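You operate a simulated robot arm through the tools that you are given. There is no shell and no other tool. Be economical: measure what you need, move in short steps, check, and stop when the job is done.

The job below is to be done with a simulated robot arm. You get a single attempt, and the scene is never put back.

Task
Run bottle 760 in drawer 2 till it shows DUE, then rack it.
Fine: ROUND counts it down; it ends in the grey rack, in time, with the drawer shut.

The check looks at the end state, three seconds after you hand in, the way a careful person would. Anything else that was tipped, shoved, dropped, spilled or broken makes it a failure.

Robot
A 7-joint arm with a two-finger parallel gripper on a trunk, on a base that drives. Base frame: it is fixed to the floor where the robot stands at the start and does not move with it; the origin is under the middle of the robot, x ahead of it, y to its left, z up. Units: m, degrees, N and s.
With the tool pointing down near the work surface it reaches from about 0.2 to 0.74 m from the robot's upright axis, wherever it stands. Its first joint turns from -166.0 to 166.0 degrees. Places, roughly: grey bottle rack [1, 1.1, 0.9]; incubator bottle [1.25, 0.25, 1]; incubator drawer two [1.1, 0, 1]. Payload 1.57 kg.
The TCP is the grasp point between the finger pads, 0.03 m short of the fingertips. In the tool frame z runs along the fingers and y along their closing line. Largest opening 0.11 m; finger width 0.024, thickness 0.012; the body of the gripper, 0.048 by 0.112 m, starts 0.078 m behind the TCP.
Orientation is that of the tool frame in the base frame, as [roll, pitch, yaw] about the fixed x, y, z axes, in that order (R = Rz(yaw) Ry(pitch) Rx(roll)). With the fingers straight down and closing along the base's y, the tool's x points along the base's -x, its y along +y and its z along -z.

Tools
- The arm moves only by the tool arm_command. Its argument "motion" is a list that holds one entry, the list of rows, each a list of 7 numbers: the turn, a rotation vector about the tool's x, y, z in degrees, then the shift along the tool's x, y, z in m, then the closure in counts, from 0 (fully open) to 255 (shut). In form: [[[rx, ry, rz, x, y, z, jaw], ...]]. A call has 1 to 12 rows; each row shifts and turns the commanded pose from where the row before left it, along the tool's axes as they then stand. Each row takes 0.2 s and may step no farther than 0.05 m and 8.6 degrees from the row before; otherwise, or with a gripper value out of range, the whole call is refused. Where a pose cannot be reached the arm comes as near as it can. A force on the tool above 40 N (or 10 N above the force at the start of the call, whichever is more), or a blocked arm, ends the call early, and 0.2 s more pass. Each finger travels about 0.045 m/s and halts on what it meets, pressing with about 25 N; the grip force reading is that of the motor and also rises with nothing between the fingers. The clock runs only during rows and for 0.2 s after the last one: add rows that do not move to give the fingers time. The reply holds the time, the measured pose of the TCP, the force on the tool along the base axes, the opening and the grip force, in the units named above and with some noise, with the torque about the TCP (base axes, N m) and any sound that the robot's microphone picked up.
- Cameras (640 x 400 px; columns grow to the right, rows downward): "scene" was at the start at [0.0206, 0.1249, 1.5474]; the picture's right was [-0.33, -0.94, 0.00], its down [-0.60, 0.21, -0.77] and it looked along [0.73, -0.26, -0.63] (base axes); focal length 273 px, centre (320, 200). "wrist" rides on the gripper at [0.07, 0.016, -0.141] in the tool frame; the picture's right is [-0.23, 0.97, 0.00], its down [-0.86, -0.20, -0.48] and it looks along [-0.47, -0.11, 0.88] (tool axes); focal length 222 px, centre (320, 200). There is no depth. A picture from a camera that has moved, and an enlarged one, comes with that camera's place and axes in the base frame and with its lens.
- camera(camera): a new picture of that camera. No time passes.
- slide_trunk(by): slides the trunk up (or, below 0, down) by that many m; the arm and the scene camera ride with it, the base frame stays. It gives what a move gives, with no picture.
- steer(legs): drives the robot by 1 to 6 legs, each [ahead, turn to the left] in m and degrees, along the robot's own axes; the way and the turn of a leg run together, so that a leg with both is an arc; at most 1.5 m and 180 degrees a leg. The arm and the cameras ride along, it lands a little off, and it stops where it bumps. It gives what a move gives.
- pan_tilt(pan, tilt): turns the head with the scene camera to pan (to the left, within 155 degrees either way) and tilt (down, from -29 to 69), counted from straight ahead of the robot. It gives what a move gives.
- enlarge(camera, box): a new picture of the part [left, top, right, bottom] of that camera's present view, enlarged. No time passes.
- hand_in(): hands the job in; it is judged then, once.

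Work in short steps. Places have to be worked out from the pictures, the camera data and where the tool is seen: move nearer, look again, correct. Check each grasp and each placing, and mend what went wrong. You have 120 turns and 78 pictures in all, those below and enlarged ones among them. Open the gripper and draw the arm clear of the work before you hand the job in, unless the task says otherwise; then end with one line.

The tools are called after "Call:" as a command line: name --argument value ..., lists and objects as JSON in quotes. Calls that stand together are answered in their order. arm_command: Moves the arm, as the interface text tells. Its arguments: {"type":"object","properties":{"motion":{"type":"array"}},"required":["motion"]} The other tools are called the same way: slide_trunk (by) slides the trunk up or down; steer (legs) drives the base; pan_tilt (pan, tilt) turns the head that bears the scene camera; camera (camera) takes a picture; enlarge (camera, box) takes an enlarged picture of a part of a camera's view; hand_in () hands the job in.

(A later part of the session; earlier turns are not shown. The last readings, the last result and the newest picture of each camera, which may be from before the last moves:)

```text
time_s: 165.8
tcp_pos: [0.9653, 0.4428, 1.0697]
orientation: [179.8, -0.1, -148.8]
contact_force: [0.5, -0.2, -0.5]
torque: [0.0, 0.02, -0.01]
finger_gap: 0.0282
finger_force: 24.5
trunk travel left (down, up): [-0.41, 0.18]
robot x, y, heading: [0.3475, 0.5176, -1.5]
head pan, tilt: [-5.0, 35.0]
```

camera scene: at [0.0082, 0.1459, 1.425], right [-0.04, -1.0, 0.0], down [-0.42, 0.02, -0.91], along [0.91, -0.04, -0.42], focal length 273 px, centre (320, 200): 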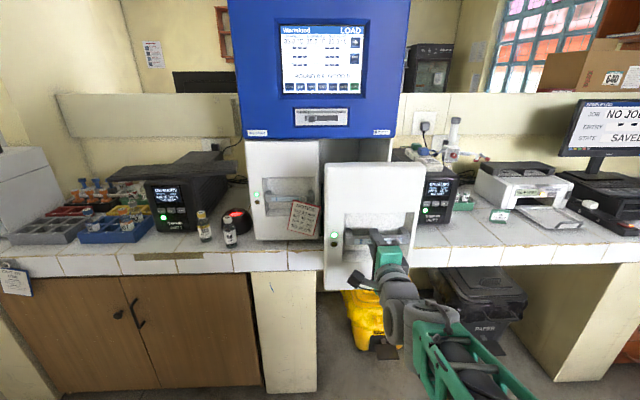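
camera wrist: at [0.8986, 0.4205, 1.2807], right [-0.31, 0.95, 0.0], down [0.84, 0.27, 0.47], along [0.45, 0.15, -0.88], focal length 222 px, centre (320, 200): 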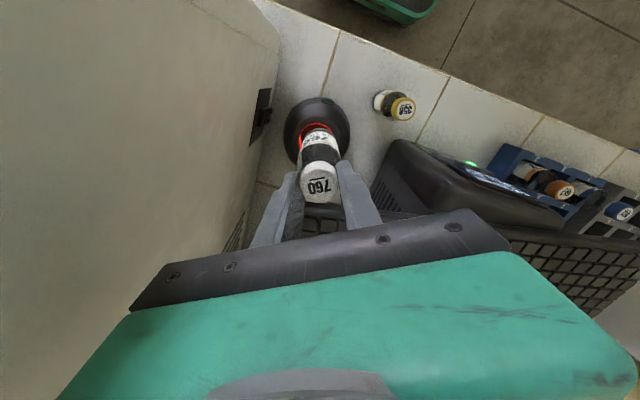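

It's now within reach; I shift the remaining 2 cm toward +x and then lower into the well.

Call:
arm_command --motion '[[[0, 0, 0, -0.0185, -0.011, 0, 255], [0, 0, 0, 0, 0, 0, 255], [0, 0, 0, 0, 0, 0.02, 255], [0, 0, 0, 0, 0, 0.015, 255], [0, 0, 0, 0, 0, 0.012, 255], [0, 0, 0, 0, 0, 0.012, 255], [0, 0, 0, 0, 0, 0, 255]]]'

Call:
camera --camera "wrist"

```text
time_s: 167.4
tcp_pos: [0.9862, 0.4422, 1.0098]
orientation: [179.9, -0.2, -148.8]
contact_force: [0.2, -0.2, -0.6]
torque: [0.01, 0.01, 0.07]
finger_gap: 0.0284
finger_force: 25.1
trunk travel left (down, up): [-0.41, 0.18]
robot x, y, heading: [0.3392, 0.52, -1.6]
head pan, tilt: [-5.0, 35.0]
```

```text
17 pictures are left
camera wrist: at [0.9177, 0.4209, 1.1502], right [-0.31, 0.95, 0.0], down [0.84, 0.27, 0.48], along [0.45, 0.15, -0.88], focal length 222 px, centre (320, 200)
```

wrist: 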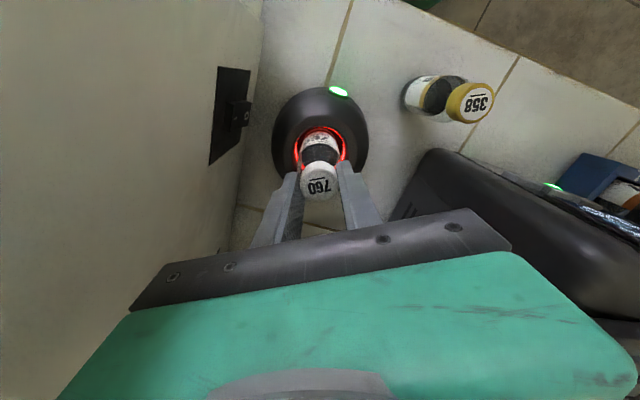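

Scanner lamp is green again. I lift out promptly and carry the bottle toward the drawer.

Call:
arm_command --motion '[[[0, 0, 0, 0, 0, -0.045, 255], [0, 0, 0, 0, 0, -0.045, 255], [0, 0, 8, 0, 0, -0.045, 255], [0, 0, 8, 0, 0, -0.045, 255], [0, 0, 8, 0.04, 0.02, -0.01, 255], [0, 0, 7.5, 0.045, 0.01, 0, 255], [0, 0, 0, 0.048, 0, 0, 255], [0, 0, 0, 0.048, 0, 0, 255], [0, 0, 0, 0.035, -0.03, 0, 255], [0, 0, 0, 0, -0.048, 0, 255], [0, 0, 0, 0, -0.048, 0, 255], [0, 0, 0, 0, -0.048, 0, 255]]]'

Call:
arm_command --motion '[[[0, 0, 0, 0, -0.048, 0, 255], [0, 0, 0, 0, -0.048, 0, 255], [0, 0, 0, 0, -0.048, 0, 255], [0, 0, 0, 0, -0.048, 0, 255], [0, 0, 0, 0, -0.04, 0, 255], [0, 0, 0, 0, 0, 0, 255]]]'

```text
time_s: 168.3
tcp_pos: [0.968, 0.4429, 1.1425]
orientation: [-179.7, 0.3, -157.0]
contact_force: [13.1, -1.9, -21.4]
torque: [0.22, 0.21, 0.18]
finger_gap: 0.0284
finger_force: 24.8
out of reach, approached as far as the arm can: row 3, 4
trunk travel left (down, up): [-0.41, 0.18]
robot x, y, heading: [0.3419, 0.515, -1.3]
head pan, tilt: [-5.0, 35.0]
stopped in row 4: the force on the tool passed its limit (the readings are from after the stop); the commanded pose is now the measured one
```

```text
time_s: 168.5
tcp_pos: [0.9707, 0.4402, 1.1435]
orientation: [-179.4, 0.8, -156.9]
contact_force: [4.4, -9.1, -8.2]
torque: [1.46, 0.09, 0.84]
finger_gap: 0.0285
finger_force: 25.3
out of reach, approached as far as the arm can: row 1
trunk travel left (down, up): [-0.41, 0.18]
robot x, y, heading: [0.3393, 0.5175, -1.7]
head pan, tilt: [-5.0, 35.0]
stopped in row 1: the force on the tool passed its limit (the readings are from after the stop); the commanded pose is now the measured one
```

Something pressed down on the tool while lifting; the second call stopped at once. I look before moving.

Call:
camera --camera "wrist"

Call:
pan_tilt --pan -10 --tilt 25

Call:
camera --camera "scene"

```text
16 pictures are left
camera wrist: at [0.897, 0.4282, 1.2832], right [-0.17, 0.98, -0.01], down [0.86, 0.15, 0.49], along [0.49, 0.08, -0.87], focal length 222 px, centre (320, 200)
```

wrist: 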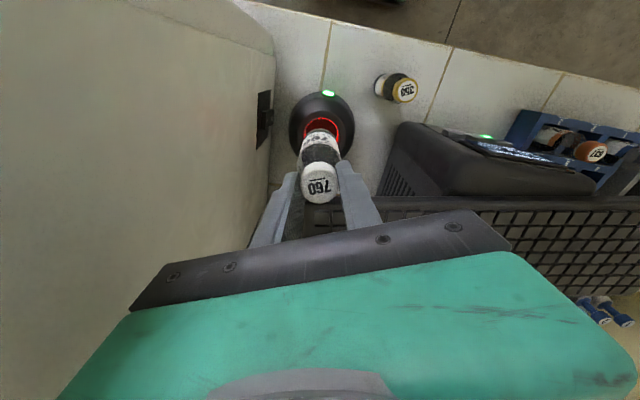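

```text
time_s: 169.2
tcp_pos: [0.9713, 0.4401, 1.143]
orientation: [-179.5, 0.8, -156.9]
contact_force: [7.5, -8.1, -14.0]
torque: [1.25, 0.01, 0.75]
finger_gap: 0.0285
finger_force: 24.8
trunk travel left (down, up): [-0.41, 0.18]
robot x, y, heading: [0.342, 0.5164, -1.5]
head pan, tilt: [-10.0, 25.0]
```

```text
15 pictures are left
camera scene: at [0.3747, 0.6542, 1.5048], right [-0.2, -0.98, 0.0], down [-0.41, 0.08, -0.91], along [0.89, -0.18, -0.42], focal length 273 px, centre (320, 200)
```

scene: 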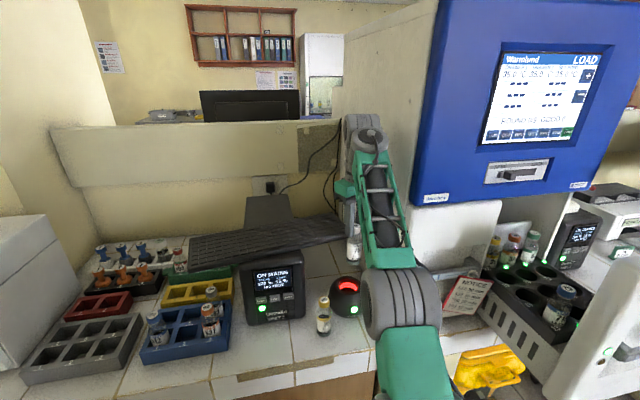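

The wrist/forearm is rubbing the blue head's lower left edge. I lower 3 cm, shift a little left, retreat, and only then rise.

Call:
arm_command --motion '[[[0, 0, 0, 0, 0, 0.03, 255], [0, 0, 0, -0.008, 0.018, 0, 255], [0, 0, 0, 0.04, 0.017, 0, 255], [0, 0, 0, 0.04, 0.017, 0, 255], [0, 0, 0, 0.04, 0.017, 0, 255], [0, 0, 8, 0.04, 0.01, 0, 255], [0, 0, 8, 0.04, 0.005, -0.02, 255], [0, 0, 7, 0, 0, -0.045, 255], [0, 0, 0, 0, 0, -0.03, 255], [0, 0, 0, 0, 0, 0, 255]]]'

```text
time_s: 171.4
tcp_pos: [0.7605, 0.4445, 1.2048]
orientation: [-179.8, 0.9, -180.0]
contact_force: [-0.5, 0.0, -0.5]
torque: [0.01, 0.0, -0.02]
finger_gap: 0.0287
finger_force: 24.5
trunk travel left (down, up): [-0.41, 0.18]
robot x, y, heading: [0.3406, 0.5195, -1.5]
head pan, tilt: [-10.0, 25.0]
```

Clear. Now I carry it sideways over well 17 and look.

Call:
arm_command --motion '[[[0, 0, 0, 0, -0.048, 0, 255], [0, 0, 0, 0, -0.048, 0, 255], [0, 0, 0, 0, -0.048, 0, 255], [0, 0, 0, 0, -0.048, 0, 255], [0, 0, 0, 0, -0.048, 0, 255], [0, 0, 0, 0, -0.048, 0, 255], [0, 0, 0, 0, -0.048, 0, 255], [0, 0, 0, 0, -0.048, 0, 255], [0, 0, 0, -0.003, -0.048, 0, 255], [0, 0.9, 0, -0.003, -0.018, 0, 255], [0, 0, 0, 0, 0, 0, 255]]]'

Call:
camera --camera "wrist"

```text
time_s: 173.8
tcp_pos: [0.744, 0.0887, 1.1676]
orientation: [-179.8, 0.5, -179.9]
contact_force: [-0.8, 0.0, -0.2]
torque: [-0.05, -0.01, 0.0]
finger_gap: 0.0288
finger_force: 25.3
out of reach, approached as far as the arm can: row 7, 8, 9, 10
trunk travel left (down, up): [-0.41, 0.18]
robot x, y, heading: [0.3401, 0.5172, -1.5]
head pan, tilt: [-10.0, 25.0]
```

```text
14 pictures are left
camera wrist: at [0.6726, 0.1053, 1.3078], right [0.23, 0.97, 0.0], down [0.85, -0.2, 0.49], along [0.47, -0.11, -0.87], focal length 222 px, centre (320, 200)
```

wrist: 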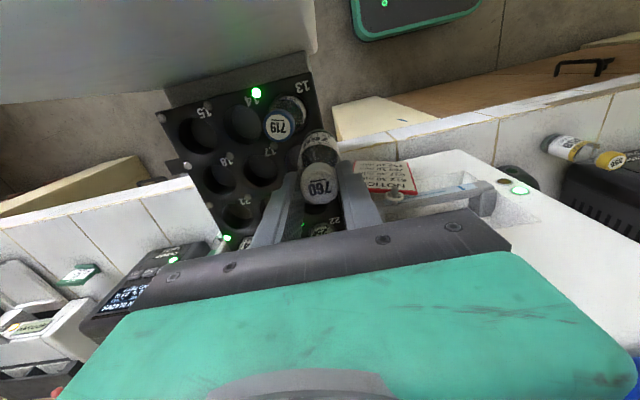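

Reach ends at y≈0.09 with the trunk this low, and the bottle is close to 719. I raise the trunk 0.12 m, then go on.

Call:
slide_trunk --by 0.12

Call:
arm_command --motion '[[[0, 0, 0, -0.022, 0, 0.01, 255], [0, 0, 0, 0, -0.03, 0.02, 255], [0, 0, 0, 0, -0.035, 0.02, 255], [0, 0, 0, 0, -0.03, 0.02, 255], [0, 0, 0, 0, 0, 0.02, 255], [0, 0, 0, 0, 0, 0, 255]]]'

Call:
camera --camera "wrist"

```text
time_s: 175.3
tcp_pos: [0.7433, 0.0877, 1.2885]
orientation: [-179.9, 0.4, 180.0]
contact_force: [0.1, 0.4, -0.7]
torque: [0.03, -0.02, 0.05]
finger_gap: 0.0283
finger_force: 25.1
trunk travel left (down, up): [-0.53, 0.06]
robot x, y, heading: [0.3391, 0.5162, -1.5]
head pan, tilt: [-10.0, 25.0]
```

```text
time_s: 176.8
tcp_pos: [0.7496, 0.0142, 1.1798]
orientation: [-179.8, 0.6, -179.8]
contact_force: [-0.5, -0.7, -0.4]
torque: [-0.01, -0.06, -0.02]
finger_gap: 0.0283
finger_force: 25.1
out of reach, approached as far as the arm can: row 2, 3, 4
trunk travel left (down, up): [-0.53, 0.06]
robot x, y, heading: [0.3413, 0.5137, -1.5]
head pan, tilt: [-10.0, 25.0]
```

```text
13 pictures are left
camera wrist: at [0.679, 0.0321, 1.3209], right [0.23, 0.97, 0.0], down [0.85, -0.2, 0.49], along [0.47, -0.11, -0.87], focal length 222 px, centre (320, 200)
```

wrist: 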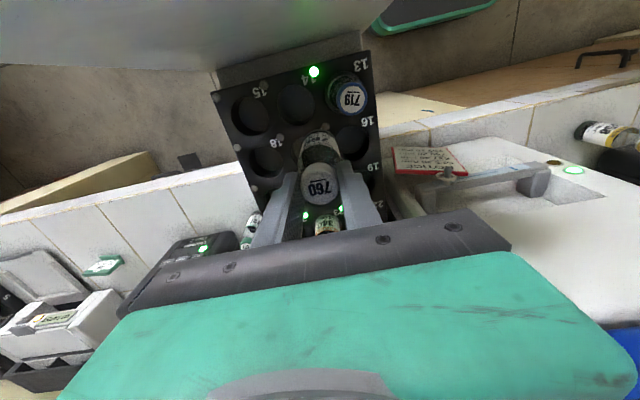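

Wells 16 and 18 put well 17 at (0.767, -0.005). I align and lower slowly until the bottle seats.

Call:
arm_command --motion '[[[0, 0.6, 0, -0.017, -0.019, 0, 255], [0, 0, 0, 0, 0, 0, 255], [0, 0, 0, 0, 0, 0.01, 255], [0, 0, 0, 0, 0, 0, 255]]]'

Call:
enlarge --camera "wrist" --box '[220, 60, 400, 240]'

```text
time_s: 177.8
tcp_pos: [0.7544, 0.0076, 1.1663]
orientation: [-179.8, -0.1, 179.9]
contact_force: [-0.4, -0.6, -0.3]
torque: [0.0, 0.01, -0.01]
finger_gap: 0.0284
finger_force: 24.7
out of reach, approached as far as the arm can: row 1
trunk travel left (down, up): [-0.53, 0.06]
robot x, y, heading: [0.3411, 0.5191, -1.6]
head pan, tilt: [-10.0, 25.0]
```

```text
2.22 times, centred on (310, 150) of wrist
camera zoom: at [0.6862, 0.026, 1.3074], right [0.23, 0.97, 0.0], down [0.86, -0.2, 0.48], along [0.46, -0.11, -0.88], focal length 494 px, centre (342, 311)
```

zoom: 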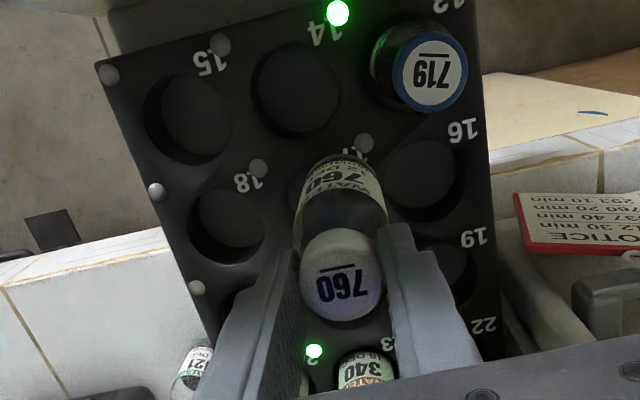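

Still a centimetre short of reach at this height. I raise the trunk its last 6 cm and then align while descending.

Call:
slide_trunk --by 0.055

Call:
arm_command --motion '[[[0, 0, 0, 0, 0, 0.03, 255], [0, 0, 0, 0, 0, 0.03, 255], [0, 0, 0, -0.0125, -0.0125, 0, 255], [0, 0, 0, 0, 0, 0, 255]]]'

```text
time_s: 178.7
tcp_pos: [0.756, 0.0092, 1.2208]
orientation: [-179.6, -0.1, -180.0]
contact_force: [0.5, -0.2, -0.9]
torque: [0.01, 0.02, -0.03]
finger_gap: 0.0283
finger_force: 25.6
trunk travel left (down, up): [-0.585, 0.005]
robot x, y, heading: [0.3392, 0.5161, -1.5]
head pan, tilt: [-10.0, 25.0]
```

```text
time_s: 179.7
tcp_pos: [0.7682, -0.0025, 1.1606]
orientation: [-179.8, -0.1, -179.9]
contact_force: [0.8, 0.5, -0.9]
torque: [0.01, -0.02, 0.0]
finger_gap: 0.0284
finger_force: 24.7
trunk travel left (down, up): [-0.585, 0.005]
robot x, y, heading: [0.3379, 0.5191, -1.2]
head pan, tilt: [-10.0, 25.0]
```

Aligned at (0.768, -0.003). I lower into the well, stopping on contact.

Call:
arm_command --motion '[[[0, 0, 0, 0, -0.002, 0.015, 255], [0, 0, 0, 0, 0, 0.015, 255], [0, 0, 0, 0, 0, 0.015, 255], [0, 0, 0, 0, 0, 0.012, 255], [0, 0, 0, 0, 0, 0.01, 255], [0, 0, 0, 0, 0, 0.008, 255], [0, 0, 0, 0, 0, 0.008, 255], [0, 0, 0, 0, 0, 0.008, 255], [0, 0, 0, 0, 0, 0.006, 255], [0, 0, 0, 0, 0, 0.006, 255], [0, 0, 0, 0, 0, 0, 255]]]'

Call:
enlarge --camera "wrist" --box '[200, 60, 420, 260]'

```text
time_s: 181.2
tcp_pos: [0.7704, -0.0084, 1.0976]
orientation: [-178.5, 0.4, -179.7]
contact_force: [-0.2, 0.8, 12.2]
torque: [0.22, 0.22, 0.1]
finger_gap: 0.0285
finger_force: 25.2
trunk travel left (down, up): [-0.585, 0.005]
robot x, y, heading: [0.3378, 0.5197, -1.4]
head pan, tilt: [-10.0, 25.0]
stopped in row 7: the force on the tool passed its limit (the readings are from after the stop); the commanded pose is now the measured one
```

```text
2.00 times, centred on (310, 160) of wrist
camera zoom: at [0.6987, 0.011, 1.2386], right [0.22, 0.97, -0.02], down [0.85, -0.18, 0.49], along [0.47, -0.13, -0.87], focal length 444 px, centre (340, 280)
```

zoom: 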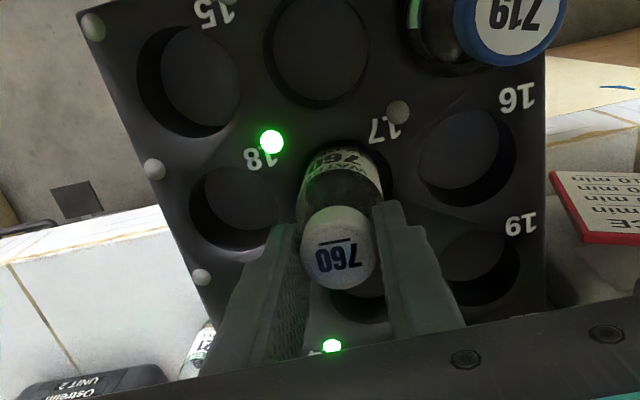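

Well 17's lamp has lit and the bottle has met the floor. I ease 2 mm, open, and rise straight.

Call:
arm_command --motion '[[[0, 0, 0, 0, 0, -0.002, 255], [0, 0, 0, 0, 0, 0, 190], [0, 0, 0, 0, 0, 0, 130], [0, 0, 0, 0, 0, 0, 130], [0, 0, 0, 0, 0, 0, 130], [0, 0, 0, 0, 0, -0.03, 130], [0, 0, 0, 0, 0, -0.04, 130], [0, 0, 0, 0, 0, -0.04, 130], [0, 0, 0, 0, 0.03, -0.02, 130], [0, 0, 0, 0, 0.04, 0, 130], [0, 0, 0, 0, 0, 0, 130]]]'

Call:
camera --camera "wrist"

Call:
camera --camera "scene"

```text
time_s: 183.6
tcp_pos: [0.7661, 0.067, 1.2252]
orientation: [-178.9, 0.4, -179.8]
contact_force: [-0.1, 0.0, -0.4]
torque: [0.01, 0.02, 0.01]
finger_gap: 0.0541
finger_force: 0.0
out of reach, approached as far as the arm can: row 8
trunk travel left (down, up): [-0.585, 0.005]
robot x, y, heading: [0.3415, 0.5179, -1.5]
head pan, tilt: [-10.0, 25.0]
```

```text
10 pictures are left
camera wrist: at [0.6963, 0.0859, 1.3641], right [0.22, 0.97, -0.02], down [0.85, -0.19, 0.49], along [0.47, -0.12, -0.87], focal length 222 px, centre (320, 200)
```

wrist: 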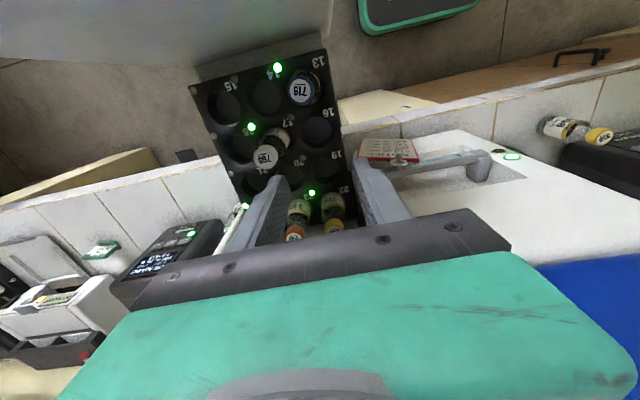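

```text
9 pictures are left
camera scene: at [0.3749, 0.6535, 1.6799], right [-0.2, -0.98, 0.0], down [-0.41, 0.08, -0.91], along [0.89, -0.18, -0.42], focal length 273 px, centre (320, 200)
```

scene: 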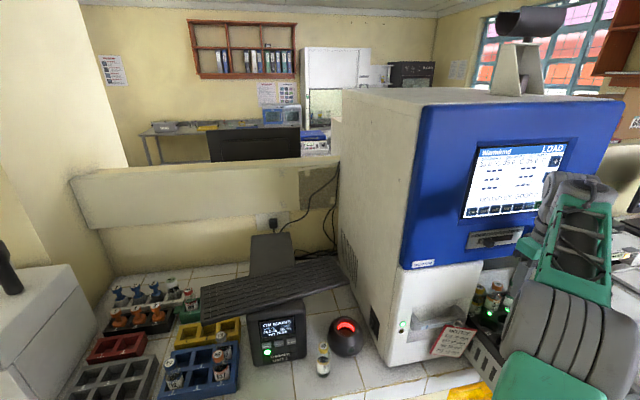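

760 stands in well 17 with its lamp lit. I bring the arm back left and drive back to the spot in front of drawer 2 to push it shut.

Call:
arm_command --motion '[[[0, 0, 0, 0, 0.045, 0, 255], [0, 0, 0, 0, 0.045, 0, 255], [0, 0, 0, 0, 0.045, 0, 255], [0, 0, 0, 0, 0.045, 0, 255], [0, 0, 0, 0, 0.045, 0, 255], [0, 0, 0, 0, 0.045, 0, 255], [0, 0, 0, 0, 0.045, 0, 255], [0, 0, 0, 0, 0.045, 0, 255], [0, 0, 0, 0, 0.03, 0, 255], [0, 0, 0, 0, 0, 0, 255]]]'

Call:
steer --legs '[[0, 49], [-0.7, 0], [0, -47.5]]'

```text
time_s: 185.8
tcp_pos: [0.765, 0.454, 1.2154]
orientation: [-178.9, 0.4, -179.9]
contact_force: [-1.1, -0.2, 0.1]
torque: [-0.01, 0.02, 0.0]
finger_gap: 0.0
finger_force: 21.1
trunk travel left (down, up): [-0.585, 0.005]
robot x, y, heading: [0.3406, 0.519, -1.6]
head pan, tilt: [-10.0, 25.0]
```

```text
time_s: 194.1
tcp_pos: [0.2888, -0.0666, 1.215]
orientation: [-178.9, 0.3, -178.8]
contact_force: [-0.3, -0.6, -0.6]
torque: [0.0, 0.0, 0.0]
finger_gap: 0.0
finger_force: 21.5
trunk travel left (down, up): [-0.585, 0.005]
robot x, y, heading: [-0.1418, -0.0106, -0.1]
head pan, tilt: [-10.0, 25.0]
```

I extend to 0.58 ahead and turn the tool forward, fingers shut, in front of the drawer panel.

Call:
arm_command --motion '[[[-1, 0, 1, -0.04, 0.012, 0, 255], [0, 0, 0, -0.04, 0.012, 0, 255], [0, 0, 0, -0.04, 0.012, 0, 255], [0, 0, 0, -0.03, 0.01, 0, 255], [0, -8.2, 0, 0, 0, 0, 255], [0, -8.2, 0, 0, 0, 0, 255], [0, -8.2, 0, 0, 0, 0, 255], [0, -8.2, 0, 0, 0, 0, 255], [0, -8.2, 0, 0, 0, 0, 255]]]'

Call:
arm_command --motion '[[[0, -8.2, 0, 0, 0, 0, 255], [0, -8.2, 0, 0, 0, 0, 255], [0, -8.2, 0, 0, 0, 0, 255], [0, -8.2, 0, 0, 0, 0, 255], [0, -8.2, 0, 0, 0, 0, 255], [0, -8, 0, 0, 0, 0, 255], [0, 0, 0, 0, 0, 0, 255]]]'

```text
time_s: 196.3
tcp_pos: [0.4391, -0.0179, 1.1614]
orientation: [-179.9, 35.5, -179.6]
contact_force: [0.0, -0.8, -0.3]
torque: [0.0, 0.0, 0.01]
finger_gap: 0.0003
finger_force: 20.9
trunk travel left (down, up): [-0.585, 0.005]
robot x, y, heading: [-0.1394, -0.011, -0.4]
head pan, tilt: [-10.0, 25.0]
stopped in row 9: the arm was blocked; the commanded pose is now the measured one
```

```text
time_s: 197.0
tcp_pos: [0.431, -0.0122, 1.077]
orientation: [179.5, 43.9, -179.5]
contact_force: [0.1, 0.3, -0.2]
torque: [0.04, 0.01, 0.0]
finger_gap: 0.0
finger_force: 21.3
trunk travel left (down, up): [-0.585, 0.005]
robot x, y, heading: [-0.1377, -0.0109, -0.5]
head pan, tilt: [-10.0, 25.0]
stopped in row 3: the arm was blocked; the commanded pose is now the measured one
```

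The turn is blocked this low relative to the trunk. I raise the tool about 0.18 m first, and then finish the turn.

Call:
arm_command --motion '[[[0, 0, 0, -0.031, 0, -0.0324, 255], [0, 0, 0, -0.031, 0, -0.0324, 255], [0, 0, 0, -0.031, 0, -0.0324, 255], [0, 0, 0, -0.031, 0, -0.0324, 255], [0, 0, 0, -0.02, 0, 0.019, 255], [0, 0, 0, 0, 0, 0, 255]]]'

Call:
arm_command --motion '[[[0, -8.2, 0, 0, 0, 0, 255], [0, -8.2, 0, 0, 0, 0, 255], [0, -8.2, 0, 0, 0, 0, 255], [0, -8.2, 0, 0, 0, 0, 255], [0, -8.2, 0, 0, 0, 0, 255], [0, -5, 0, 0, 0, 0, 255], [0, 0, 0, 0, 0, 0, 255]]]'

```text
time_s: 198.4
tcp_pos: [0.4581, -0.0131, 1.2637]
orientation: [179.5, 44.4, -179.5]
contact_force: [-0.5, -0.4, 0.1]
torque: [-0.04, -0.01, 0.02]
finger_gap: 0.0001
finger_force: 21.2
trunk travel left (down, up): [-0.585, 0.005]
robot x, y, heading: [-0.1333, -0.011, -0.3]
head pan, tilt: [-10.0, 25.0]
```

```text
time_s: 200.0
tcp_pos: [0.4571, -0.0142, 1.2627]
orientation: [36.4, 89.5, 37.3]
contact_force: [0.0, 0.2, -0.3]
torque: [0.02, -0.01, 0.02]
finger_gap: 0.0
finger_force: 20.9
trunk travel left (down, up): [-0.585, 0.005]
robot x, y, heading: [-0.1385, -0.0074, -0.4]
head pan, tilt: [-10.0, 25.0]
```

Tool forward. I lower the trunk so the fist meets the panel above the handle recess, then drive ahead to push the drawer in.

Call:
slide_trunk --by -0.115

Call:
steer --legs '[[0.38, 0]]'

```text
time_s: 201.5
tcp_pos: [0.4567, -0.0151, 1.1494]
orientation: [37.1, 89.4, 38.0]
contact_force: [0.4, 0.2, 0.2]
torque: [0.03, -0.01, -0.03]
finger_gap: 0.0
finger_force: 21.1
trunk travel left (down, up): [-0.47, 0.12]
robot x, y, heading: [-0.1353, -0.0113, -0.4]
head pan, tilt: [-10.0, 25.0]
```

```text
time_s: 203.8
tcp_pos: [0.8246, -0.0151, 1.1471]
orientation: [43.2, 89.4, 44.3]
contact_force: [-7.6, -0.3, 1.4]
torque: [0.0, 0.03, -0.1]
finger_gap: 0.0
finger_force: 21.3
trunk travel left (down, up): [-0.47, 0.12]
robot x, y, heading: [0.2359, -0.0099, -0.3]
head pan, tilt: [-10.0, 25.0]
stopped in leg 1: the force on the tool passed its limit (the readings are from after the stop); the commanded pose is now the measured one
```

It stopped hard at tip x≈0.855, so the drawer should be home. I nudge once to confirm, back off, and rise toward the ROUND key.

Call:
arm_command --motion '[[[0, 0, 0, 0, 0, 0.006, 255], [0, 0, 0, 0, 0, 0.004, 255], [0, 0, 0, 0, 0, -0.03, 255], [0, 0, 0, 0, 0, -0.04, 255], [0, 0, 0, -0.03, 0.03, 0, 255], [0, 0, 0, -0.03, 0.03, 0, 255], [0, 0, 0, -0.03, 0.03, 0, 255], [0, 0, 0, -0.03, 0, 0, 255], [0, 0, 0, 0, 0, 0, 255]]]'

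Call:
slide_trunk --by 0.119

Call:
pan_tilt --pan -3 --tilt 28

Call:
camera --camera "scene"

```text
time_s: 204.3
tcp_pos: [0.8258, -0.014, 1.1478]
orientation: [43.6, 89.5, 44.8]
contact_force: [-35.2, 0.6, 4.6]
torque: [-0.08, 0.23, -0.22]
finger_gap: 0.0
finger_force: 20.7
trunk travel left (down, up): [-0.47, 0.12]
robot x, y, heading: [0.2311, -0.0121, -0.2]
head pan, tilt: [-10.0, 25.0]
stopped in row 2: the force on the tool passed its limit (the readings are from after the stop); the commanded pose is now the measured one
```

```text
time_s: 204.8
tcp_pos: [0.8245, -0.0136, 1.1482]
orientation: [155.4, 88.8, 156.4]
contact_force: [-23.0, 0.9, 1.7]
torque: [0.03, -0.32, -0.12]
finger_gap: 0.0001
finger_force: 21.4
trunk travel left (down, up): [-0.484, 0.106]
robot x, y, heading: [0.2306, -0.0124, -0.2]
head pan, tilt: [-10.0, 25.0]
stopped: the force on the tool passed its limit (the readings are from after the stop); the commanded pose is now the measured one
```

```text
time_s: 205.4
tcp_pos: [0.825, -0.0142, 1.148]
orientation: [155.8, 88.8, 156.8]
contact_force: [-27.2, 0.4, 2.6]
torque: [0.14, -0.38, -0.14]
finger_gap: 0.0002
finger_force: 20.9
trunk travel left (down, up): [-0.484, 0.106]
robot x, y, heading: [0.2304, -0.015, -0.2]
head pan, tilt: [-3.0, 28.0]
```

```text
8 pictures are left
camera scene: at [0.2587, 0.1348, 1.5739], right [-0.06, -1.0, 0.0], down [-0.47, 0.03, -0.88], along [0.88, -0.05, -0.47], focal length 273 px, centre (320, 200)
```

scene: 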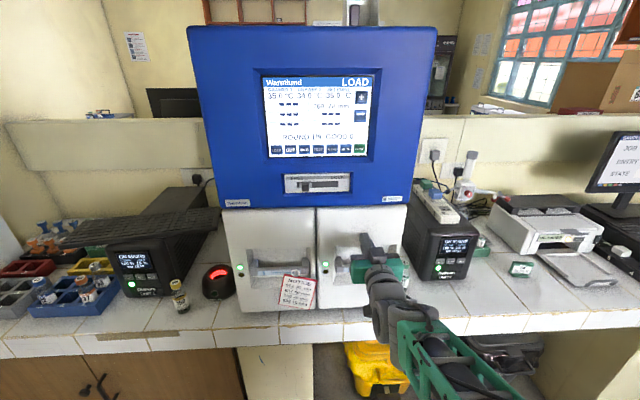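

The drawer is shut and the screen lists 760 in drawer 2's column. I back off and rise to the ROUND key (y≈0.076, z≈1.386).

Call:
arm_command --motion '[[[0, 0, 0, 0, 0, -0.03, 255], [0, 0, 0, 0, 0, -0.04, 255], [0, 0, 0, -0.035, 0.03, 0, 255], [0, 0, 0, -0.035, 0.03, 0, 255], [0, 0, 0, -0.035, 0.03, 0, 255], [0, 0, 0, -0.035, 0, 0, 255], [0, 0, 0, 0, 0, 0, 255]]]'

Call:
slide_trunk --by 0.1

```text
time_s: 207.1
tcp_pos: [0.7599, 0.0714, 1.2888]
orientation: [157.6, 88.7, 158.9]
contact_force: [0.2, -0.5, -1.0]
torque: [-0.01, 0.02, 0.01]
finger_gap: 0.0
finger_force: 21.2
trunk travel left (down, up): [-0.484, 0.106]
robot x, y, heading: [0.2334, -0.0157, -0.1]
head pan, tilt: [-3.0, 28.0]
```

```text
time_s: 208.4
tcp_pos: [0.7585, 0.0704, 1.3876]
orientation: [159.4, 88.6, 160.5]
contact_force: [-0.9, -0.9, -0.7]
torque: [-0.02, -0.02, 0.02]
finger_gap: 0.0
finger_force: 21.5
trunk travel left (down, up): [-0.584, 0.006]
robot x, y, heading: [0.2346, -0.0132, -0.2]
head pan, tilt: [-3.0, 28.0]
```

I press ROUND once, back off, and zoom on the screen.

Call:
arm_command --motion '[[[0, 0, 0, 0, 0.0045, 0.03, 255], [0, 0, 0, 0, 0, 0.025, 255], [0, 0, 0, 0, 0, 0.008, 255], [0, 0, 0, 0, 0, 0.003, 255], [0, 0, 0, 0, 0, 0.002, 255]]]'

Call:
arm_command --motion '[[[0, 0, 0, 0, 0, -0.03, 255], [0, 0, 0, 0, 0, 0, 255]]]'

Call:
pan_tilt --pan -3 --tilt 20

Call:
enlarge --camera "scene" --box '[240, 100, 400, 240]'

```text
time_s: 209.6
tcp_pos: [0.8252, 0.0762, 1.3866]
orientation: [161.3, 88.7, 162.4]
contact_force: [-9.9, -0.1, -3.2]
torque: [-0.01, -0.02, 0.0]
finger_gap: 0.0
finger_force: 21.1
trunk travel left (down, up): [-0.584, 0.006]
robot x, y, heading: [0.2322, -0.0119, -0.2]
head pan, tilt: [-3.0, 28.0]
heard: click
```

```text
time_s: 210.2
tcp_pos: [0.799, 0.0756, 1.3872]
orientation: [159.1, 88.6, 160.2]
contact_force: [-0.3, 0.3, 0.1]
torque: [0.01, 0.02, 0.01]
finger_gap: 0.0002
finger_force: 22.0
trunk travel left (down, up): [-0.584, 0.006]
robot x, y, heading: [0.2313, -0.0189, -0.1]
head pan, tilt: [-3.0, 28.0]
```

```text
time_s: 210.9
tcp_pos: [0.799, 0.0759, 1.387]
orientation: [159.1, 88.7, 160.2]
contact_force: [0.4, -0.3, -0.1]
torque: [-0.03, 0.02, 0.0]
finger_gap: 0.0
finger_force: 21.0
trunk travel left (down, up): [-0.584, 0.006]
robot x, y, heading: [0.2307, -0.014, -0.5]
head pan, tilt: [-3.0, 20.0]
```

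```text
2.86 times, centred on (320, 170) of scene
camera zoom: at [0.2651, 0.1348, 1.6867], right [-0.06, -1.0, 0.0], down [-0.34, 0.02, -0.94], along [0.94, -0.05, -0.34], focal length 781 px, centre (320, 286)
```

zoom: 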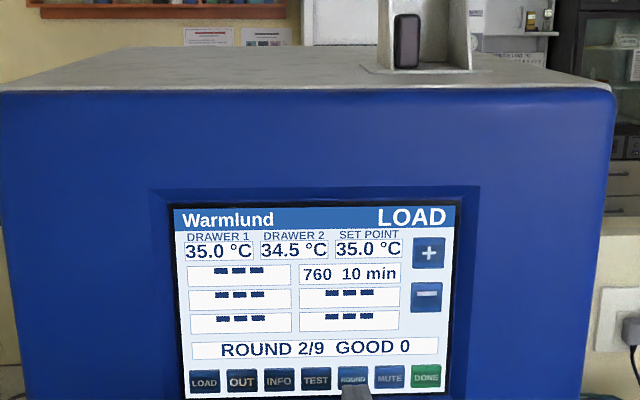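

760 went to 10 min (ROUND 2/9). I press ROUND once more and check.

Call:
arm_command --motion '[[[0, 0, 0, 0, 0, 0.02, 255], [0, 0, 0, 0, 0, 0.005, 255], [0, 0, 0, 0, 0, 0.002, 255], [0, 0, 0, 0, 0, 0.001, 255]]]'

Call:
arm_command --motion '[[[0, 0, 0, 0, 0, -0.03, 255], [0, 0, 0, 0, 0, 0, 255]]]'

Call:
enlarge --camera "scene" --box '[270, 165, 370, 242]'

```text
time_s: 211.9
tcp_pos: [0.8247, 0.0762, 1.3875]
orientation: [159.2, 88.7, 160.3]
contact_force: [-4.6, -0.8, -0.1]
torque: [0.02, -0.05, -0.07]
finger_gap: 0.0
finger_force: 20.9
trunk travel left (down, up): [-0.584, 0.006]
robot x, y, heading: [0.2291, -0.015, -0.2]
head pan, tilt: [-3.0, 20.0]
heard: click
```

```text
time_s: 212.5
tcp_pos: [0.7953, 0.0773, 1.3858]
orientation: [159.7, 88.6, 160.7]
contact_force: [-0.3, 0.9, -0.4]
torque: [0.01, 0.01, 0.02]
finger_gap: 0.0
finger_force: 21.3
trunk travel left (down, up): [-0.584, 0.006]
robot x, y, heading: [0.2328, -0.0162, -0.2]
head pan, tilt: [-3.0, 20.0]
```

```text
5.19 times, centred on (320, 204) of scene
camera zoom: at [0.2652, 0.1349, 1.6867], right [-0.06, -1.0, 0.0], down [-0.34, 0.02, -0.94], along [0.94, -0.05, -0.34], focal length 1420 px, centre (320, 182)
```

zoom: 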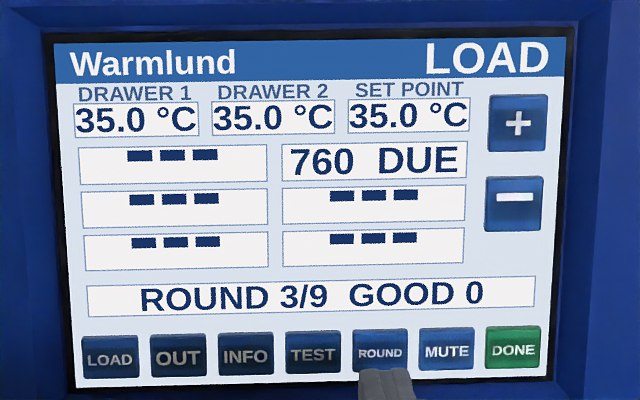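

760 shows DUE. I press OUT (y≈0.168) to unload it.

Call:
arm_command --motion '[[[0, 0, 0, 0, 0.045, 0, 255], [0, 0, 0, 0, 0.045, 0, 255], [0, 0, 0, 0, 0, 0.02, 255], [0, 0, 0, 0, 0, 0.008, 255], [0, 0, 0, 0, 0, 0.003, 255], [0, 0, 0, 0, 0, 0.001, 255]]]'

Call:
arm_command --motion '[[[0, 0, 0, 0, 0, -0.035, 255], [0, 0, 0, 0, -0.045, -0.02, 255], [0, 0, 0, 0, -0.045, -0.02, 255], [0, 0, 0, 0, -0.045, 0, 255], [0, 0, 0, 0, -0.045, 0, 255], [0, 0, 0, 0, 0, 0, 255]]]'

Call:
enlarge --camera "scene" --box '[220, 140, 420, 300]'

```text
time_s: 213.9
tcp_pos: [0.825, 0.1671, 1.3869]
orientation: [160.0, 88.7, 161.0]
contact_force: [-2.1, 0.6, -1.6]
torque: [-0.02, 0.01, 0.03]
finger_gap: 0.0
finger_force: 21.3
trunk travel left (down, up): [-0.584, 0.006]
robot x, y, heading: [0.2288, -0.0171, 0.0]
head pan, tilt: [-3.0, 20.0]
heard: click
```

```text
time_s: 215.3
tcp_pos: [0.7526, -0.0143, 1.3869]
orientation: [159.8, 88.6, 161.0]
contact_force: [0.2, -0.1, -0.8]
torque: [0.03, -0.01, -0.04]
finger_gap: 0.0
finger_force: 21.3
trunk travel left (down, up): [-0.584, 0.006]
robot x, y, heading: [0.2341, -0.014, 0.1]
head pan, tilt: [-3.0, 20.0]
```

```text
2.50 times, centred on (320, 220) of scene
camera zoom: at [0.2649, 0.1348, 1.6867], right [-0.06, -1.0, 0.0], down [-0.34, 0.02, -0.94], along [0.94, -0.05, -0.34], focal length 683 px, centre (320, 150)
```

zoom: 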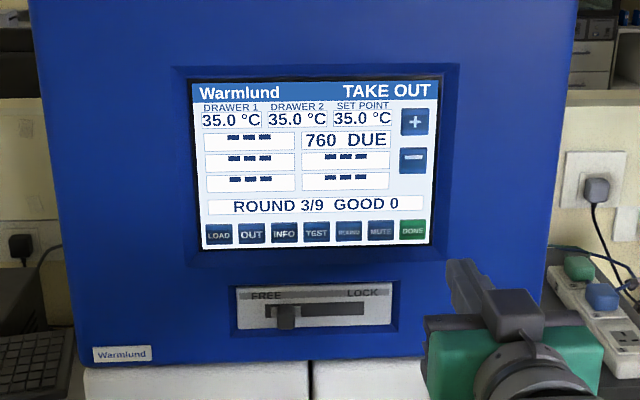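

Mode is TAKE OUT. I roll the tool 90° with the jaw at 0.06, and lower the trunk to bar height in front of drawer 2.

Call:
arm_command --motion '[[[0, 0, 8.2, 0, 0, -0.01, 255], [0, 0, 8.2, 0, 0, 0, 255], [0, 0, 8.2, 0, 0, 0, 255], [0, 0, 8.2, 0, 0, 0, 255], [0, 0, 8.2, 0, 0, 0, 115], [0, 0, 8.2, 0, 0, 0, 115], [0, 0, 8.2, 0, 0, 0, 115], [0, 0, 8.2, 0, 0, 0, 115], [0, 0, 8.2, 0, 0, 0, 115], [0, 0, 8.2, 0, 0, 0, 115], [0, 0, 8, 0, 0, 0, 115], [0, 0, 0, 0, 0, 0, 115]]]'

Call:
slide_trunk --by -0.346

```text
time_s: 217.9
tcp_pos: [0.7478, -0.0167, 1.3794]
orientation: [92.1, -0.7, 90.9]
contact_force: [0.6, 0.3, 0.2]
torque: [0.04, -0.03, 0.0]
finger_gap: 0.0608
finger_force: 0.0
trunk travel left (down, up): [-0.584, 0.006]
robot x, y, heading: [0.2321, -0.0148, -0.4]
head pan, tilt: [-3.0, 20.0]
```

```text
time_s: 221.2
tcp_pos: [0.7669, -0.016, 0.9745]
orientation: [99.1, -1.1, 91.1]
contact_force: [-0.1, -0.1, 0.1]
torque: [-0.01, 0.01, 0.01]
finger_gap: 0.0603
finger_force: 0.1
trunk travel left (down, up): [-0.238, 0.352]
robot x, y, heading: [0.2264, -0.0113, -0.2]
head pan, tilt: [-3.0, 20.0]
```

The tool sagged: z=0.975, 9° nose-down. I level it and raise it to the bar height again.

Call:
arm_command --motion '[[[0, 0, 0, 0, 0.03, -0.015, 115], [-4.5, 0, 0, 0, 0.03, -0.01, 115], [-4.5, 0, 0, 0, 0.006, 0, 115], [0, 0, 0, 0, 0, 0, 115], [0, 0, 0, 0, 0, 0, 115]]]'

```text
time_s: 221.7
tcp_pos: [0.7673, -0.0152, 0.9736]
orientation: [102.3, -1.4, 91.1]
contact_force: [0.0, 0.4, 0.4]
torque: [0.03, 0.03, 0.03]
finger_gap: 0.0605
finger_force: 0.0
trunk travel left (down, up): [-0.238, 0.352]
robot x, y, heading: [0.2296, -0.0154, -0.2]
head pan, tilt: [-3.0, 20.0]
stopped in row 2: the arm was blocked; the commanded pose is now the measured one
```

The arm is blocked at this trunk height (elbow likely touching the counter edge). I raise the trunk again and see how the pose recovers.

Call:
slide_trunk --by 0.12

Call:
camera --camera "scene"

```text
time_s: 223.2
tcp_pos: [0.7671, -0.0157, 1.0982]
orientation: [102.2, -1.4, 91.1]
contact_force: [-0.8, 0.0, -0.1]
torque: [-0.02, -0.01, -0.02]
finger_gap: 0.0604
finger_force: 0.0
trunk travel left (down, up): [-0.358, 0.232]
robot x, y, heading: [0.2289, -0.0134, -0.4]
head pan, tilt: [-3.0, 20.0]
```

```text
4 pictures are left
camera scene: at [0.2651, 0.1348, 1.4618], right [-0.06, -1.0, 0.0], down [-0.34, 0.02, -0.94], along [0.94, -0.05, -0.34], focal length 273 px, centre (320, 200)
```

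scene: 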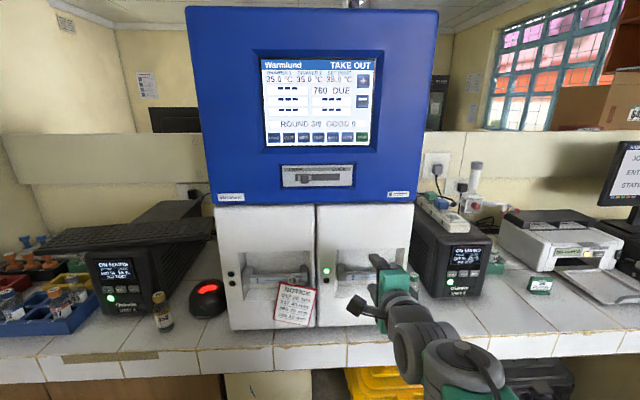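

The screen still shows 760 DUE, drawer 2's lamp is green. I back the base up 0.1 m to give the elbow the room it had before, then level the tool.

Call:
steer --legs '[[-0.1, 0]]'

Call:
arm_command --motion '[[[-4, 0, 0, 0, 0, 0.01, 115], [-4, 0, 0, 0, 0, 0.01, 115], [-4, 0, 0, 0, 0, 0.01, 115], [0, 0, 0, 0, 0, 0, 115]]]'

```text
time_s: 224.3
tcp_pos: [0.6664, -0.0135, 1.0981]
orientation: [101.9, -1.3, 91.3]
contact_force: [0.7, 0.1, 0.1]
torque: [-0.01, 0.02, 0.04]
finger_gap: 0.0606
finger_force: 0.0
trunk travel left (down, up): [-0.358, 0.232]
robot x, y, heading: [0.1308, -0.0134, -0.0]
head pan, tilt: [-3.0, 20.0]
```

```text
time_s: 225.3
tcp_pos: [0.6959, -0.012, 1.092]
orientation: [90.1, -1.3, 91.2]
contact_force: [0.2, -0.6, -0.7]
torque: [0.0, 0.0, -0.02]
finger_gap: 0.0602
finger_force: 0.1
trunk travel left (down, up): [-0.358, 0.232]
robot x, y, heading: [0.1321, -0.0135, -0.1]
head pan, tilt: [-3.0, 20.0]
```

Level again. I lower to z≈1.041, advance and grip the bar as before.

Call:
slide_trunk --by -0.028

Call:
arm_command --motion '[[[0, 0, 0, 0, -0.023, 0.02, 115], [0, 0, 0, 0, 0, 0.03, 115], [0, 0, 0, 0, 0, 0.03, 115], [0, 0, 0, 0, 0, 0.03, 115], [0, 0, 0, 0, 0, 0.02, 115], [0, 0, 0, 0, 0, 0.014, 115], [0, 0, 0, 0, 0, 0, 255], [0, 0, 0, 0, 0, 0, 255], [0, 0, 0, 0, 0, 0, 255], [0, 0, 0, 0, 0, 0, 255], [0, 0, 0, 0, 0, 0, 255]]]'

```text
time_s: 226.1
tcp_pos: [0.6948, -0.013, 1.0634]
orientation: [89.9, -1.4, 91.3]
contact_force: [0.1, 0.2, -0.7]
torque: [-0.02, -0.08, 0.0]
finger_gap: 0.0605
finger_force: 0.1
trunk travel left (down, up): [-0.33, 0.26]
robot x, y, heading: [0.1292, -0.0138, -0.1]
head pan, tilt: [-3.0, 20.0]
```

```text
time_s: 228.4
tcp_pos: [0.8397, -0.0111, 1.0408]
orientation: [90.1, -1.3, 91.2]
contact_force: [0.0, 0.1, -3.6]
torque: [-0.86, -0.22, 0.09]
finger_gap: 0.0222
finger_force: 34.8
trunk travel left (down, up): [-0.33, 0.26]
robot x, y, heading: [0.1292, -0.0111, -0.1]
head pan, tilt: [-3.0, 20.0]
```

Bar gripped (gap 0.022). I pull 0.11 m with the arm, then drive back the rest to the stop.

Call:
arm_command --motion '[[[0, 0, 0, 0, 0, -0.01, 255], [0, 0, 0, 0, 0, -0.02, 255], [0, 0, 0, 0, 0, -0.02, 255], [0, 0, 0, 0, 0, -0.02, 255], [0, 0, 0, 0, 0, -0.02, 255], [0, 0, 0, 0, 0, -0.02, 255], [0, 0, 0, 0, 0, 0, 255]]]'

Call:
steer --legs '[[-0.15, 0]]'

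```text
time_s: 230.1
tcp_pos: [0.7292, -0.0111, 1.0393]
orientation: [90.0, -1.3, 91.4]
contact_force: [0.4, 6.5, 0.6]
torque: [-0.86, -0.01, 0.3]
finger_gap: 0.0224
finger_force: 35.5
trunk travel left (down, up): [-0.33, 0.26]
robot x, y, heading: [0.1328, -0.015, -0.0]
head pan, tilt: [-3.0, 20.0]
```

```text
time_s: 231.4
tcp_pos: [0.5795, -0.0107, 1.0412]
orientation: [90.0, -1.2, 91.3]
contact_force: [-0.3, 15.8, 2.2]
torque: [-0.78, 0.09, 0.98]
finger_gap: 0.0224
finger_force: 34.6
trunk travel left (down, up): [-0.33, 0.26]
robot x, y, heading: [-0.0183, -0.0156, -0.1]
head pan, tilt: [-3.0, 20.0]
```

Drawer open to the same stop. I release, back off, raise, and turn the tool down and tuck it.

Call:
arm_command --motion '[[[0, 0, 0, 0, 0, 0, 115], [0, 0, 0, 0, 0, 0, 115], [0, 0, 0, 0, 0, 0, 115], [0, 0, 0, 0, 0, 0, 115]]]'

Call:
steer --legs '[[-0.12, 0]]'

Call:
slide_trunk --by 0.23

Call:
arm_command --motion '[[[0, 0, -8.2, 0, 0, 0, 100], [0, 0, -8.2, 0, 0, 0, 100], [0, 0, -8.2, 0, 0, 0, 100], [0, 0, -8.2, 0, 0, 0, 100], [0, 0, -8.2, 0, 0, 0, 100], [0, 0, -8.2, 0, 0, 0, 100], [0, 0, -8.2, 0, 0, 0, 100], [0, 0, -8.2, 0, 0, 0, 100], [0, 0, -8.2, 0, 0, 0, 100], [0, 0, -8.2, 0, 0, 0, 100], [0, 0, -8, 0, 0, 0, 100], [0, 0, 0, 0, 0, 0, 100]]]'

Call:
arm_command --motion '[[[0, 8.2, 0, 0, 0, 0, 100], [0, 8.2, 0, 0, 0, 0, 100], [0, 8.2, 0, 0, 0, 0, 100], [0, 8.2, 0, 0, 0, 0, 100], [0, 8.2, 0, 0, 0, 0, 100], [0, 8.2, 0, 0, 0, 0, 100], [0, 8.2, 0, 0, 0, 0, 100], [0, 8.2, 0, 0, 0, 0, 100], [0, 8.2, 0, 0, 0, 0, 100], [0, 8.2, 0, 0, 0, 0, 100], [0, 8, 0, 0, 0, 0, 100], [0, 0, 0, 0, 0, 0, 100]]]'

```text
time_s: 232.4
tcp_pos: [0.582, -0.011, 1.0414]
orientation: [90.0, -1.3, 91.4]
contact_force: [-0.2, -0.1, 0.5]
torque: [0.02, 0.03, -0.01]
finger_gap: 0.0604
finger_force: 0.1
trunk travel left (down, up): [-0.33, 0.26]
robot x, y, heading: [-0.0187, -0.0161, 0.1]
head pan, tilt: [-3.0, 20.0]
```

```text
time_s: 233.7
tcp_pos: [0.462, -0.011, 1.041]
orientation: [90.0, -1.4, 91.4]
contact_force: [0.5, 0.3, 0.2]
torque: [0.04, -0.02, -0.02]
finger_gap: 0.0604
finger_force: 0.1
trunk travel left (down, up): [-0.33, 0.26]
robot x, y, heading: [-0.1368, -0.017, -0.1]
head pan, tilt: [-3.0, 20.0]
```

```text
time_s: 236.1
tcp_pos: [0.462, -0.0106, 1.2712]
orientation: [90.0, -1.4, 91.4]
contact_force: [-0.8, 1.0, 0.1]
torque: [-0.01, -0.03, -0.03]
finger_gap: 0.0604
finger_force: 0.0
trunk travel left (down, up): [-0.56, 0.03]
robot x, y, heading: [-0.1323, -0.0107, 0.1]
head pan, tilt: [-3.0, 20.0]
```

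```text
time_s: 238.7
tcp_pos: [0.4616, -0.0092, 1.2718]
orientation: [90.9, 88.8, 92.3]
contact_force: [0.7, -0.3, -0.5]
torque: [0.0, -0.01, 0.01]
finger_gap: 0.0669
finger_force: 0.1
trunk travel left (down, up): [-0.56, 0.03]
robot x, y, heading: [-0.1379, -0.016, -0.0]
head pan, tilt: [-3.0, 20.0]
```

```text
time_s: 241.3
tcp_pos: [0.4546, -0.0285, 1.2628]
orientation: [-179.5, 6.0, -178.8]
contact_force: [0.2, -0.2, 1.5]
torque: [-0.03, -0.01, -0.01]
finger_gap: 0.0669
finger_force: 0.1
out of reach, approached as far as the arm can: row 10, 11
trunk travel left (down, up): [-0.56, 0.03]
robot x, y, heading: [-0.136, -0.0113, 0.0]
head pan, tilt: [-3.0, 20.0]
```

I finish levelling while tucking in 0.14 m, then drive to a stance a bit closer to the drawer.

Call:
arm_command --motion '[[[0, 0, 0, 0.035, 0, 0.005, 100], [0, 2, 0, 0.035, 0, 0.005, 100], [0, 2, 0, 0.035, 0, 0.005, 100], [0, 2, -1, 0.035, 0, 0, 100], [0, 0, 0, 0, 0, 0, 100]]]'

Call:
steer --legs '[[0, 42], [0.64, 0], [0, -42]]'

```text
time_s: 242.5
tcp_pos: [0.3171, -0.0287, 1.2364]
orientation: [-179.5, 0.1, -177.8]
contact_force: [1.3, -0.3, -0.3]
torque: [-0.01, 0.0, 0.03]
finger_gap: 0.0667
finger_force: 0.1
trunk travel left (down, up): [-0.56, 0.03]
robot x, y, heading: [-0.1367, -0.012, 0.0]
head pan, tilt: [-3.0, 20.0]
```

```text
time_s: 249.9
tcp_pos: [0.7966, 0.3864, 1.2375]
orientation: [-179.5, 0.0, -178.9]
contact_force: [0.3, -0.7, -0.1]
torque: [0.0, 0.01, -0.01]
finger_gap: 0.067
finger_force: 0.1
trunk travel left (down, up): [-0.56, 0.03]
robot x, y, heading: [0.3421, 0.4089, -1.1]
head pan, tilt: [-3.0, 20.0]
```

I sweep over well 17 at safe height, descending slightly, and check with the wrist camera.

Call:
arm_command --motion '[[[0, 0, 1.1, 0.013, -0.044, 0, 100], [0, 0, 0, 0.013, -0.044, 0, 100], [0, 0, 0, 0, -0.044, 0, 100], [0, 0, 0, 0, -0.044, 0, 100], [0, 0, 0, 0, -0.044, 0.005, 100], [0, 0, 0, 0, -0.044, 0.01, 100], [0, 0, 0, 0, -0.044, 0.01, 100], [0, 0, 0, 0, -0.044, 0.01, 100], [0, 0, 0, 0, -0.042, 0.01, 100], [0, 0, 0, 0, 0, 0, 100]]]'

```text
time_s: 252.1
tcp_pos: [0.771, -0.0139, 1.1938]
orientation: [-179.5, 0.1, -179.9]
contact_force: [0.2, 0.2, -0.6]
torque: [0.02, -0.02, 0.05]
finger_gap: 0.0668
finger_force: 0.1
trunk travel left (down, up): [-0.56, 0.03]
robot x, y, heading: [0.3433, 0.4127, -1.0]
head pan, tilt: [-3.0, 20.0]
```

Call:
enlarge --camera "wrist" --box '[200, 60, 420, 260]'

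```text
2.00 times, centred on (310, 160) of wrist
camera zoom: at [0.7011, 0.0034, 1.3349], right [0.23, 0.97, -0.01], down [0.85, -0.19, 0.48], along [0.47, -0.11, -0.88], focal length 444 px, centre (340, 280)
```

zoom: 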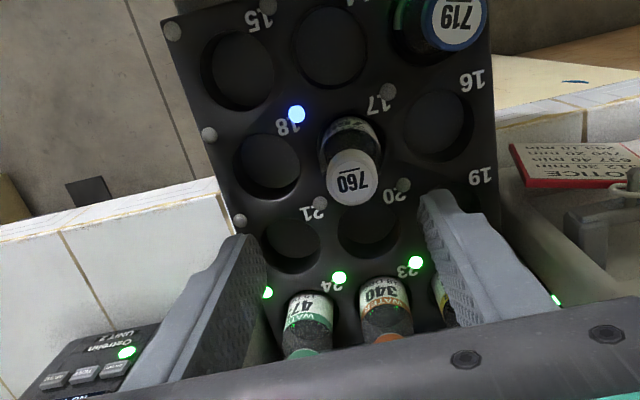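

Well 17's lamp is blue (due). Cap at (0.773, -0.006). I centre, descend to z≈1.097, and grip.

Call:
arm_command --motion '[[[0, 0, 0, -0.001, 0.0075, 0.02, 100], [0, 0, 0, 0, 0, 0.03, 100], [0, 0, 0, 0, 0, 0.03, 100], [0, 0, 0, 0, 0, 0.017, 100], [0, 0, 0, 0, 0, 0, 255], [0, 0, 0, 0, 0, 0, 255], [0, 0, 0, 0, 0, 0, 255], [0, 0, 0, 0, 0, 0, 255], [0, 0, 0, 0, 0, 0, 255]]]'

```text
time_s: 254.1
tcp_pos: [0.7742, -0.0041, 1.0973]
orientation: [-179.6, 0.1, -179.9]
contact_force: [0.3, -0.2, 1.0]
torque: [-0.05, -0.04, 0.03]
finger_gap: 0.0304
finger_force: 24.7
trunk travel left (down, up): [-0.56, 0.03]
robot x, y, heading: [0.3424, 0.4121, -1.1]
head pan, tilt: [-3.0, 20.0]
```

Held (gap 0.030). I lift it straight out, carry it left clear of the drawer, and then drive to the rack stance.

Call:
arm_command --motion '[[[0, 0, 0, 0, 0, -0.03, 255], [0, 0, 0, 0, 0, -0.035, 255], [0, 0, 0, 0, 0, -0.035, 255], [0, 0, 0, 0, 0.04, -0.01, 255], [0, 0, 0, 0, 0.045, 0, 255], [0, 0, 0, 0, 0.045, 0, 255], [0, 0, 0, 0, 0.045, 0, 255], [0, 0, 0, 0, 0.045, 0, 255], [0, 0, 0, 0, 0.045, 0, 255], [0, 0, 0, 0, 0.045, 0, 255], [0, 0, 0, 0, 0.045, 0, 255], [0, 0, 0, 0.01, 0.045, 0, 255]]]'

Call:
arm_command --motion '[[[0, 0, 0, 0.01, 0.04, 0, 255], [0, 0, 0, 0, 0, 0, 255]]]'

```text
time_s: 256.7
tcp_pos: [0.7642, 0.3994, 1.2046]
orientation: [-179.7, 0.1, -179.9]
contact_force: [-0.5, -0.5, -0.9]
torque: [0.0, 0.0, -0.01]
finger_gap: 0.0301
finger_force: 24.8
trunk travel left (down, up): [-0.56, 0.03]
robot x, y, heading: [0.3423, 0.4078, -1.1]
head pan, tilt: [-3.0, 20.0]
```

```text
time_s: 257.3
tcp_pos: [0.7539, 0.4393, 1.2027]
orientation: [-179.6, 0.0, -179.9]
contact_force: [-0.7, -0.8, -0.4]
torque: [-0.01, 0.0, 0.01]
finger_gap: 0.0302
finger_force: 25.3
trunk travel left (down, up): [-0.56, 0.03]
robot x, y, heading: [0.3483, 0.4097, -1.1]
head pan, tilt: [-3.0, 20.0]
```

I drive to the rack stance and lower the trunk 0.15 m as for the earlier low placing.

Call:
steer --legs '[[-0.16, 0], [0, 91], [0.42, 0], [0, -90], [0.16, 0]]'

Call:
arm_command --motion '[[[0, 0, 0, -0.02, 0.045, 0, 255], [0, 0, 0, -0.03, 0.035, 0, 255], [0, 0, 0, -0.03, 0.035, 0, 255], [0, 0, 0, -0.03, 0.03, 0, 255], [0, 0, 0, 0, 0, 0, 255]]]'

```text
time_s: 269.5
tcp_pos: [0.7678, 0.8573, 1.2018]
orientation: [-179.6, 0.1, -179.6]
contact_force: [0.2, -0.4, -0.9]
torque: [0.0, 0.01, 0.02]
finger_gap: 0.0289
finger_force: 25.0
trunk travel left (down, up): [-0.56, 0.03]
robot x, y, heading: [0.3544, 0.8244, -0.7]
head pan, tilt: [-3.0, 20.0]
```

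```text
time_s: 270.7
tcp_pos: [0.8747, 1.0037, 1.2008]
orientation: [-179.6, 0.1, -179.7]
contact_force: [0.0, -0.3, -0.7]
torque: [0.0, -0.04, 0.02]
finger_gap: 0.0285
finger_force: 25.0
trunk travel left (down, up): [-0.56, 0.03]
robot x, y, heading: [0.3575, 0.8254, -0.8]
head pan, tilt: [-3.0, 20.0]
```

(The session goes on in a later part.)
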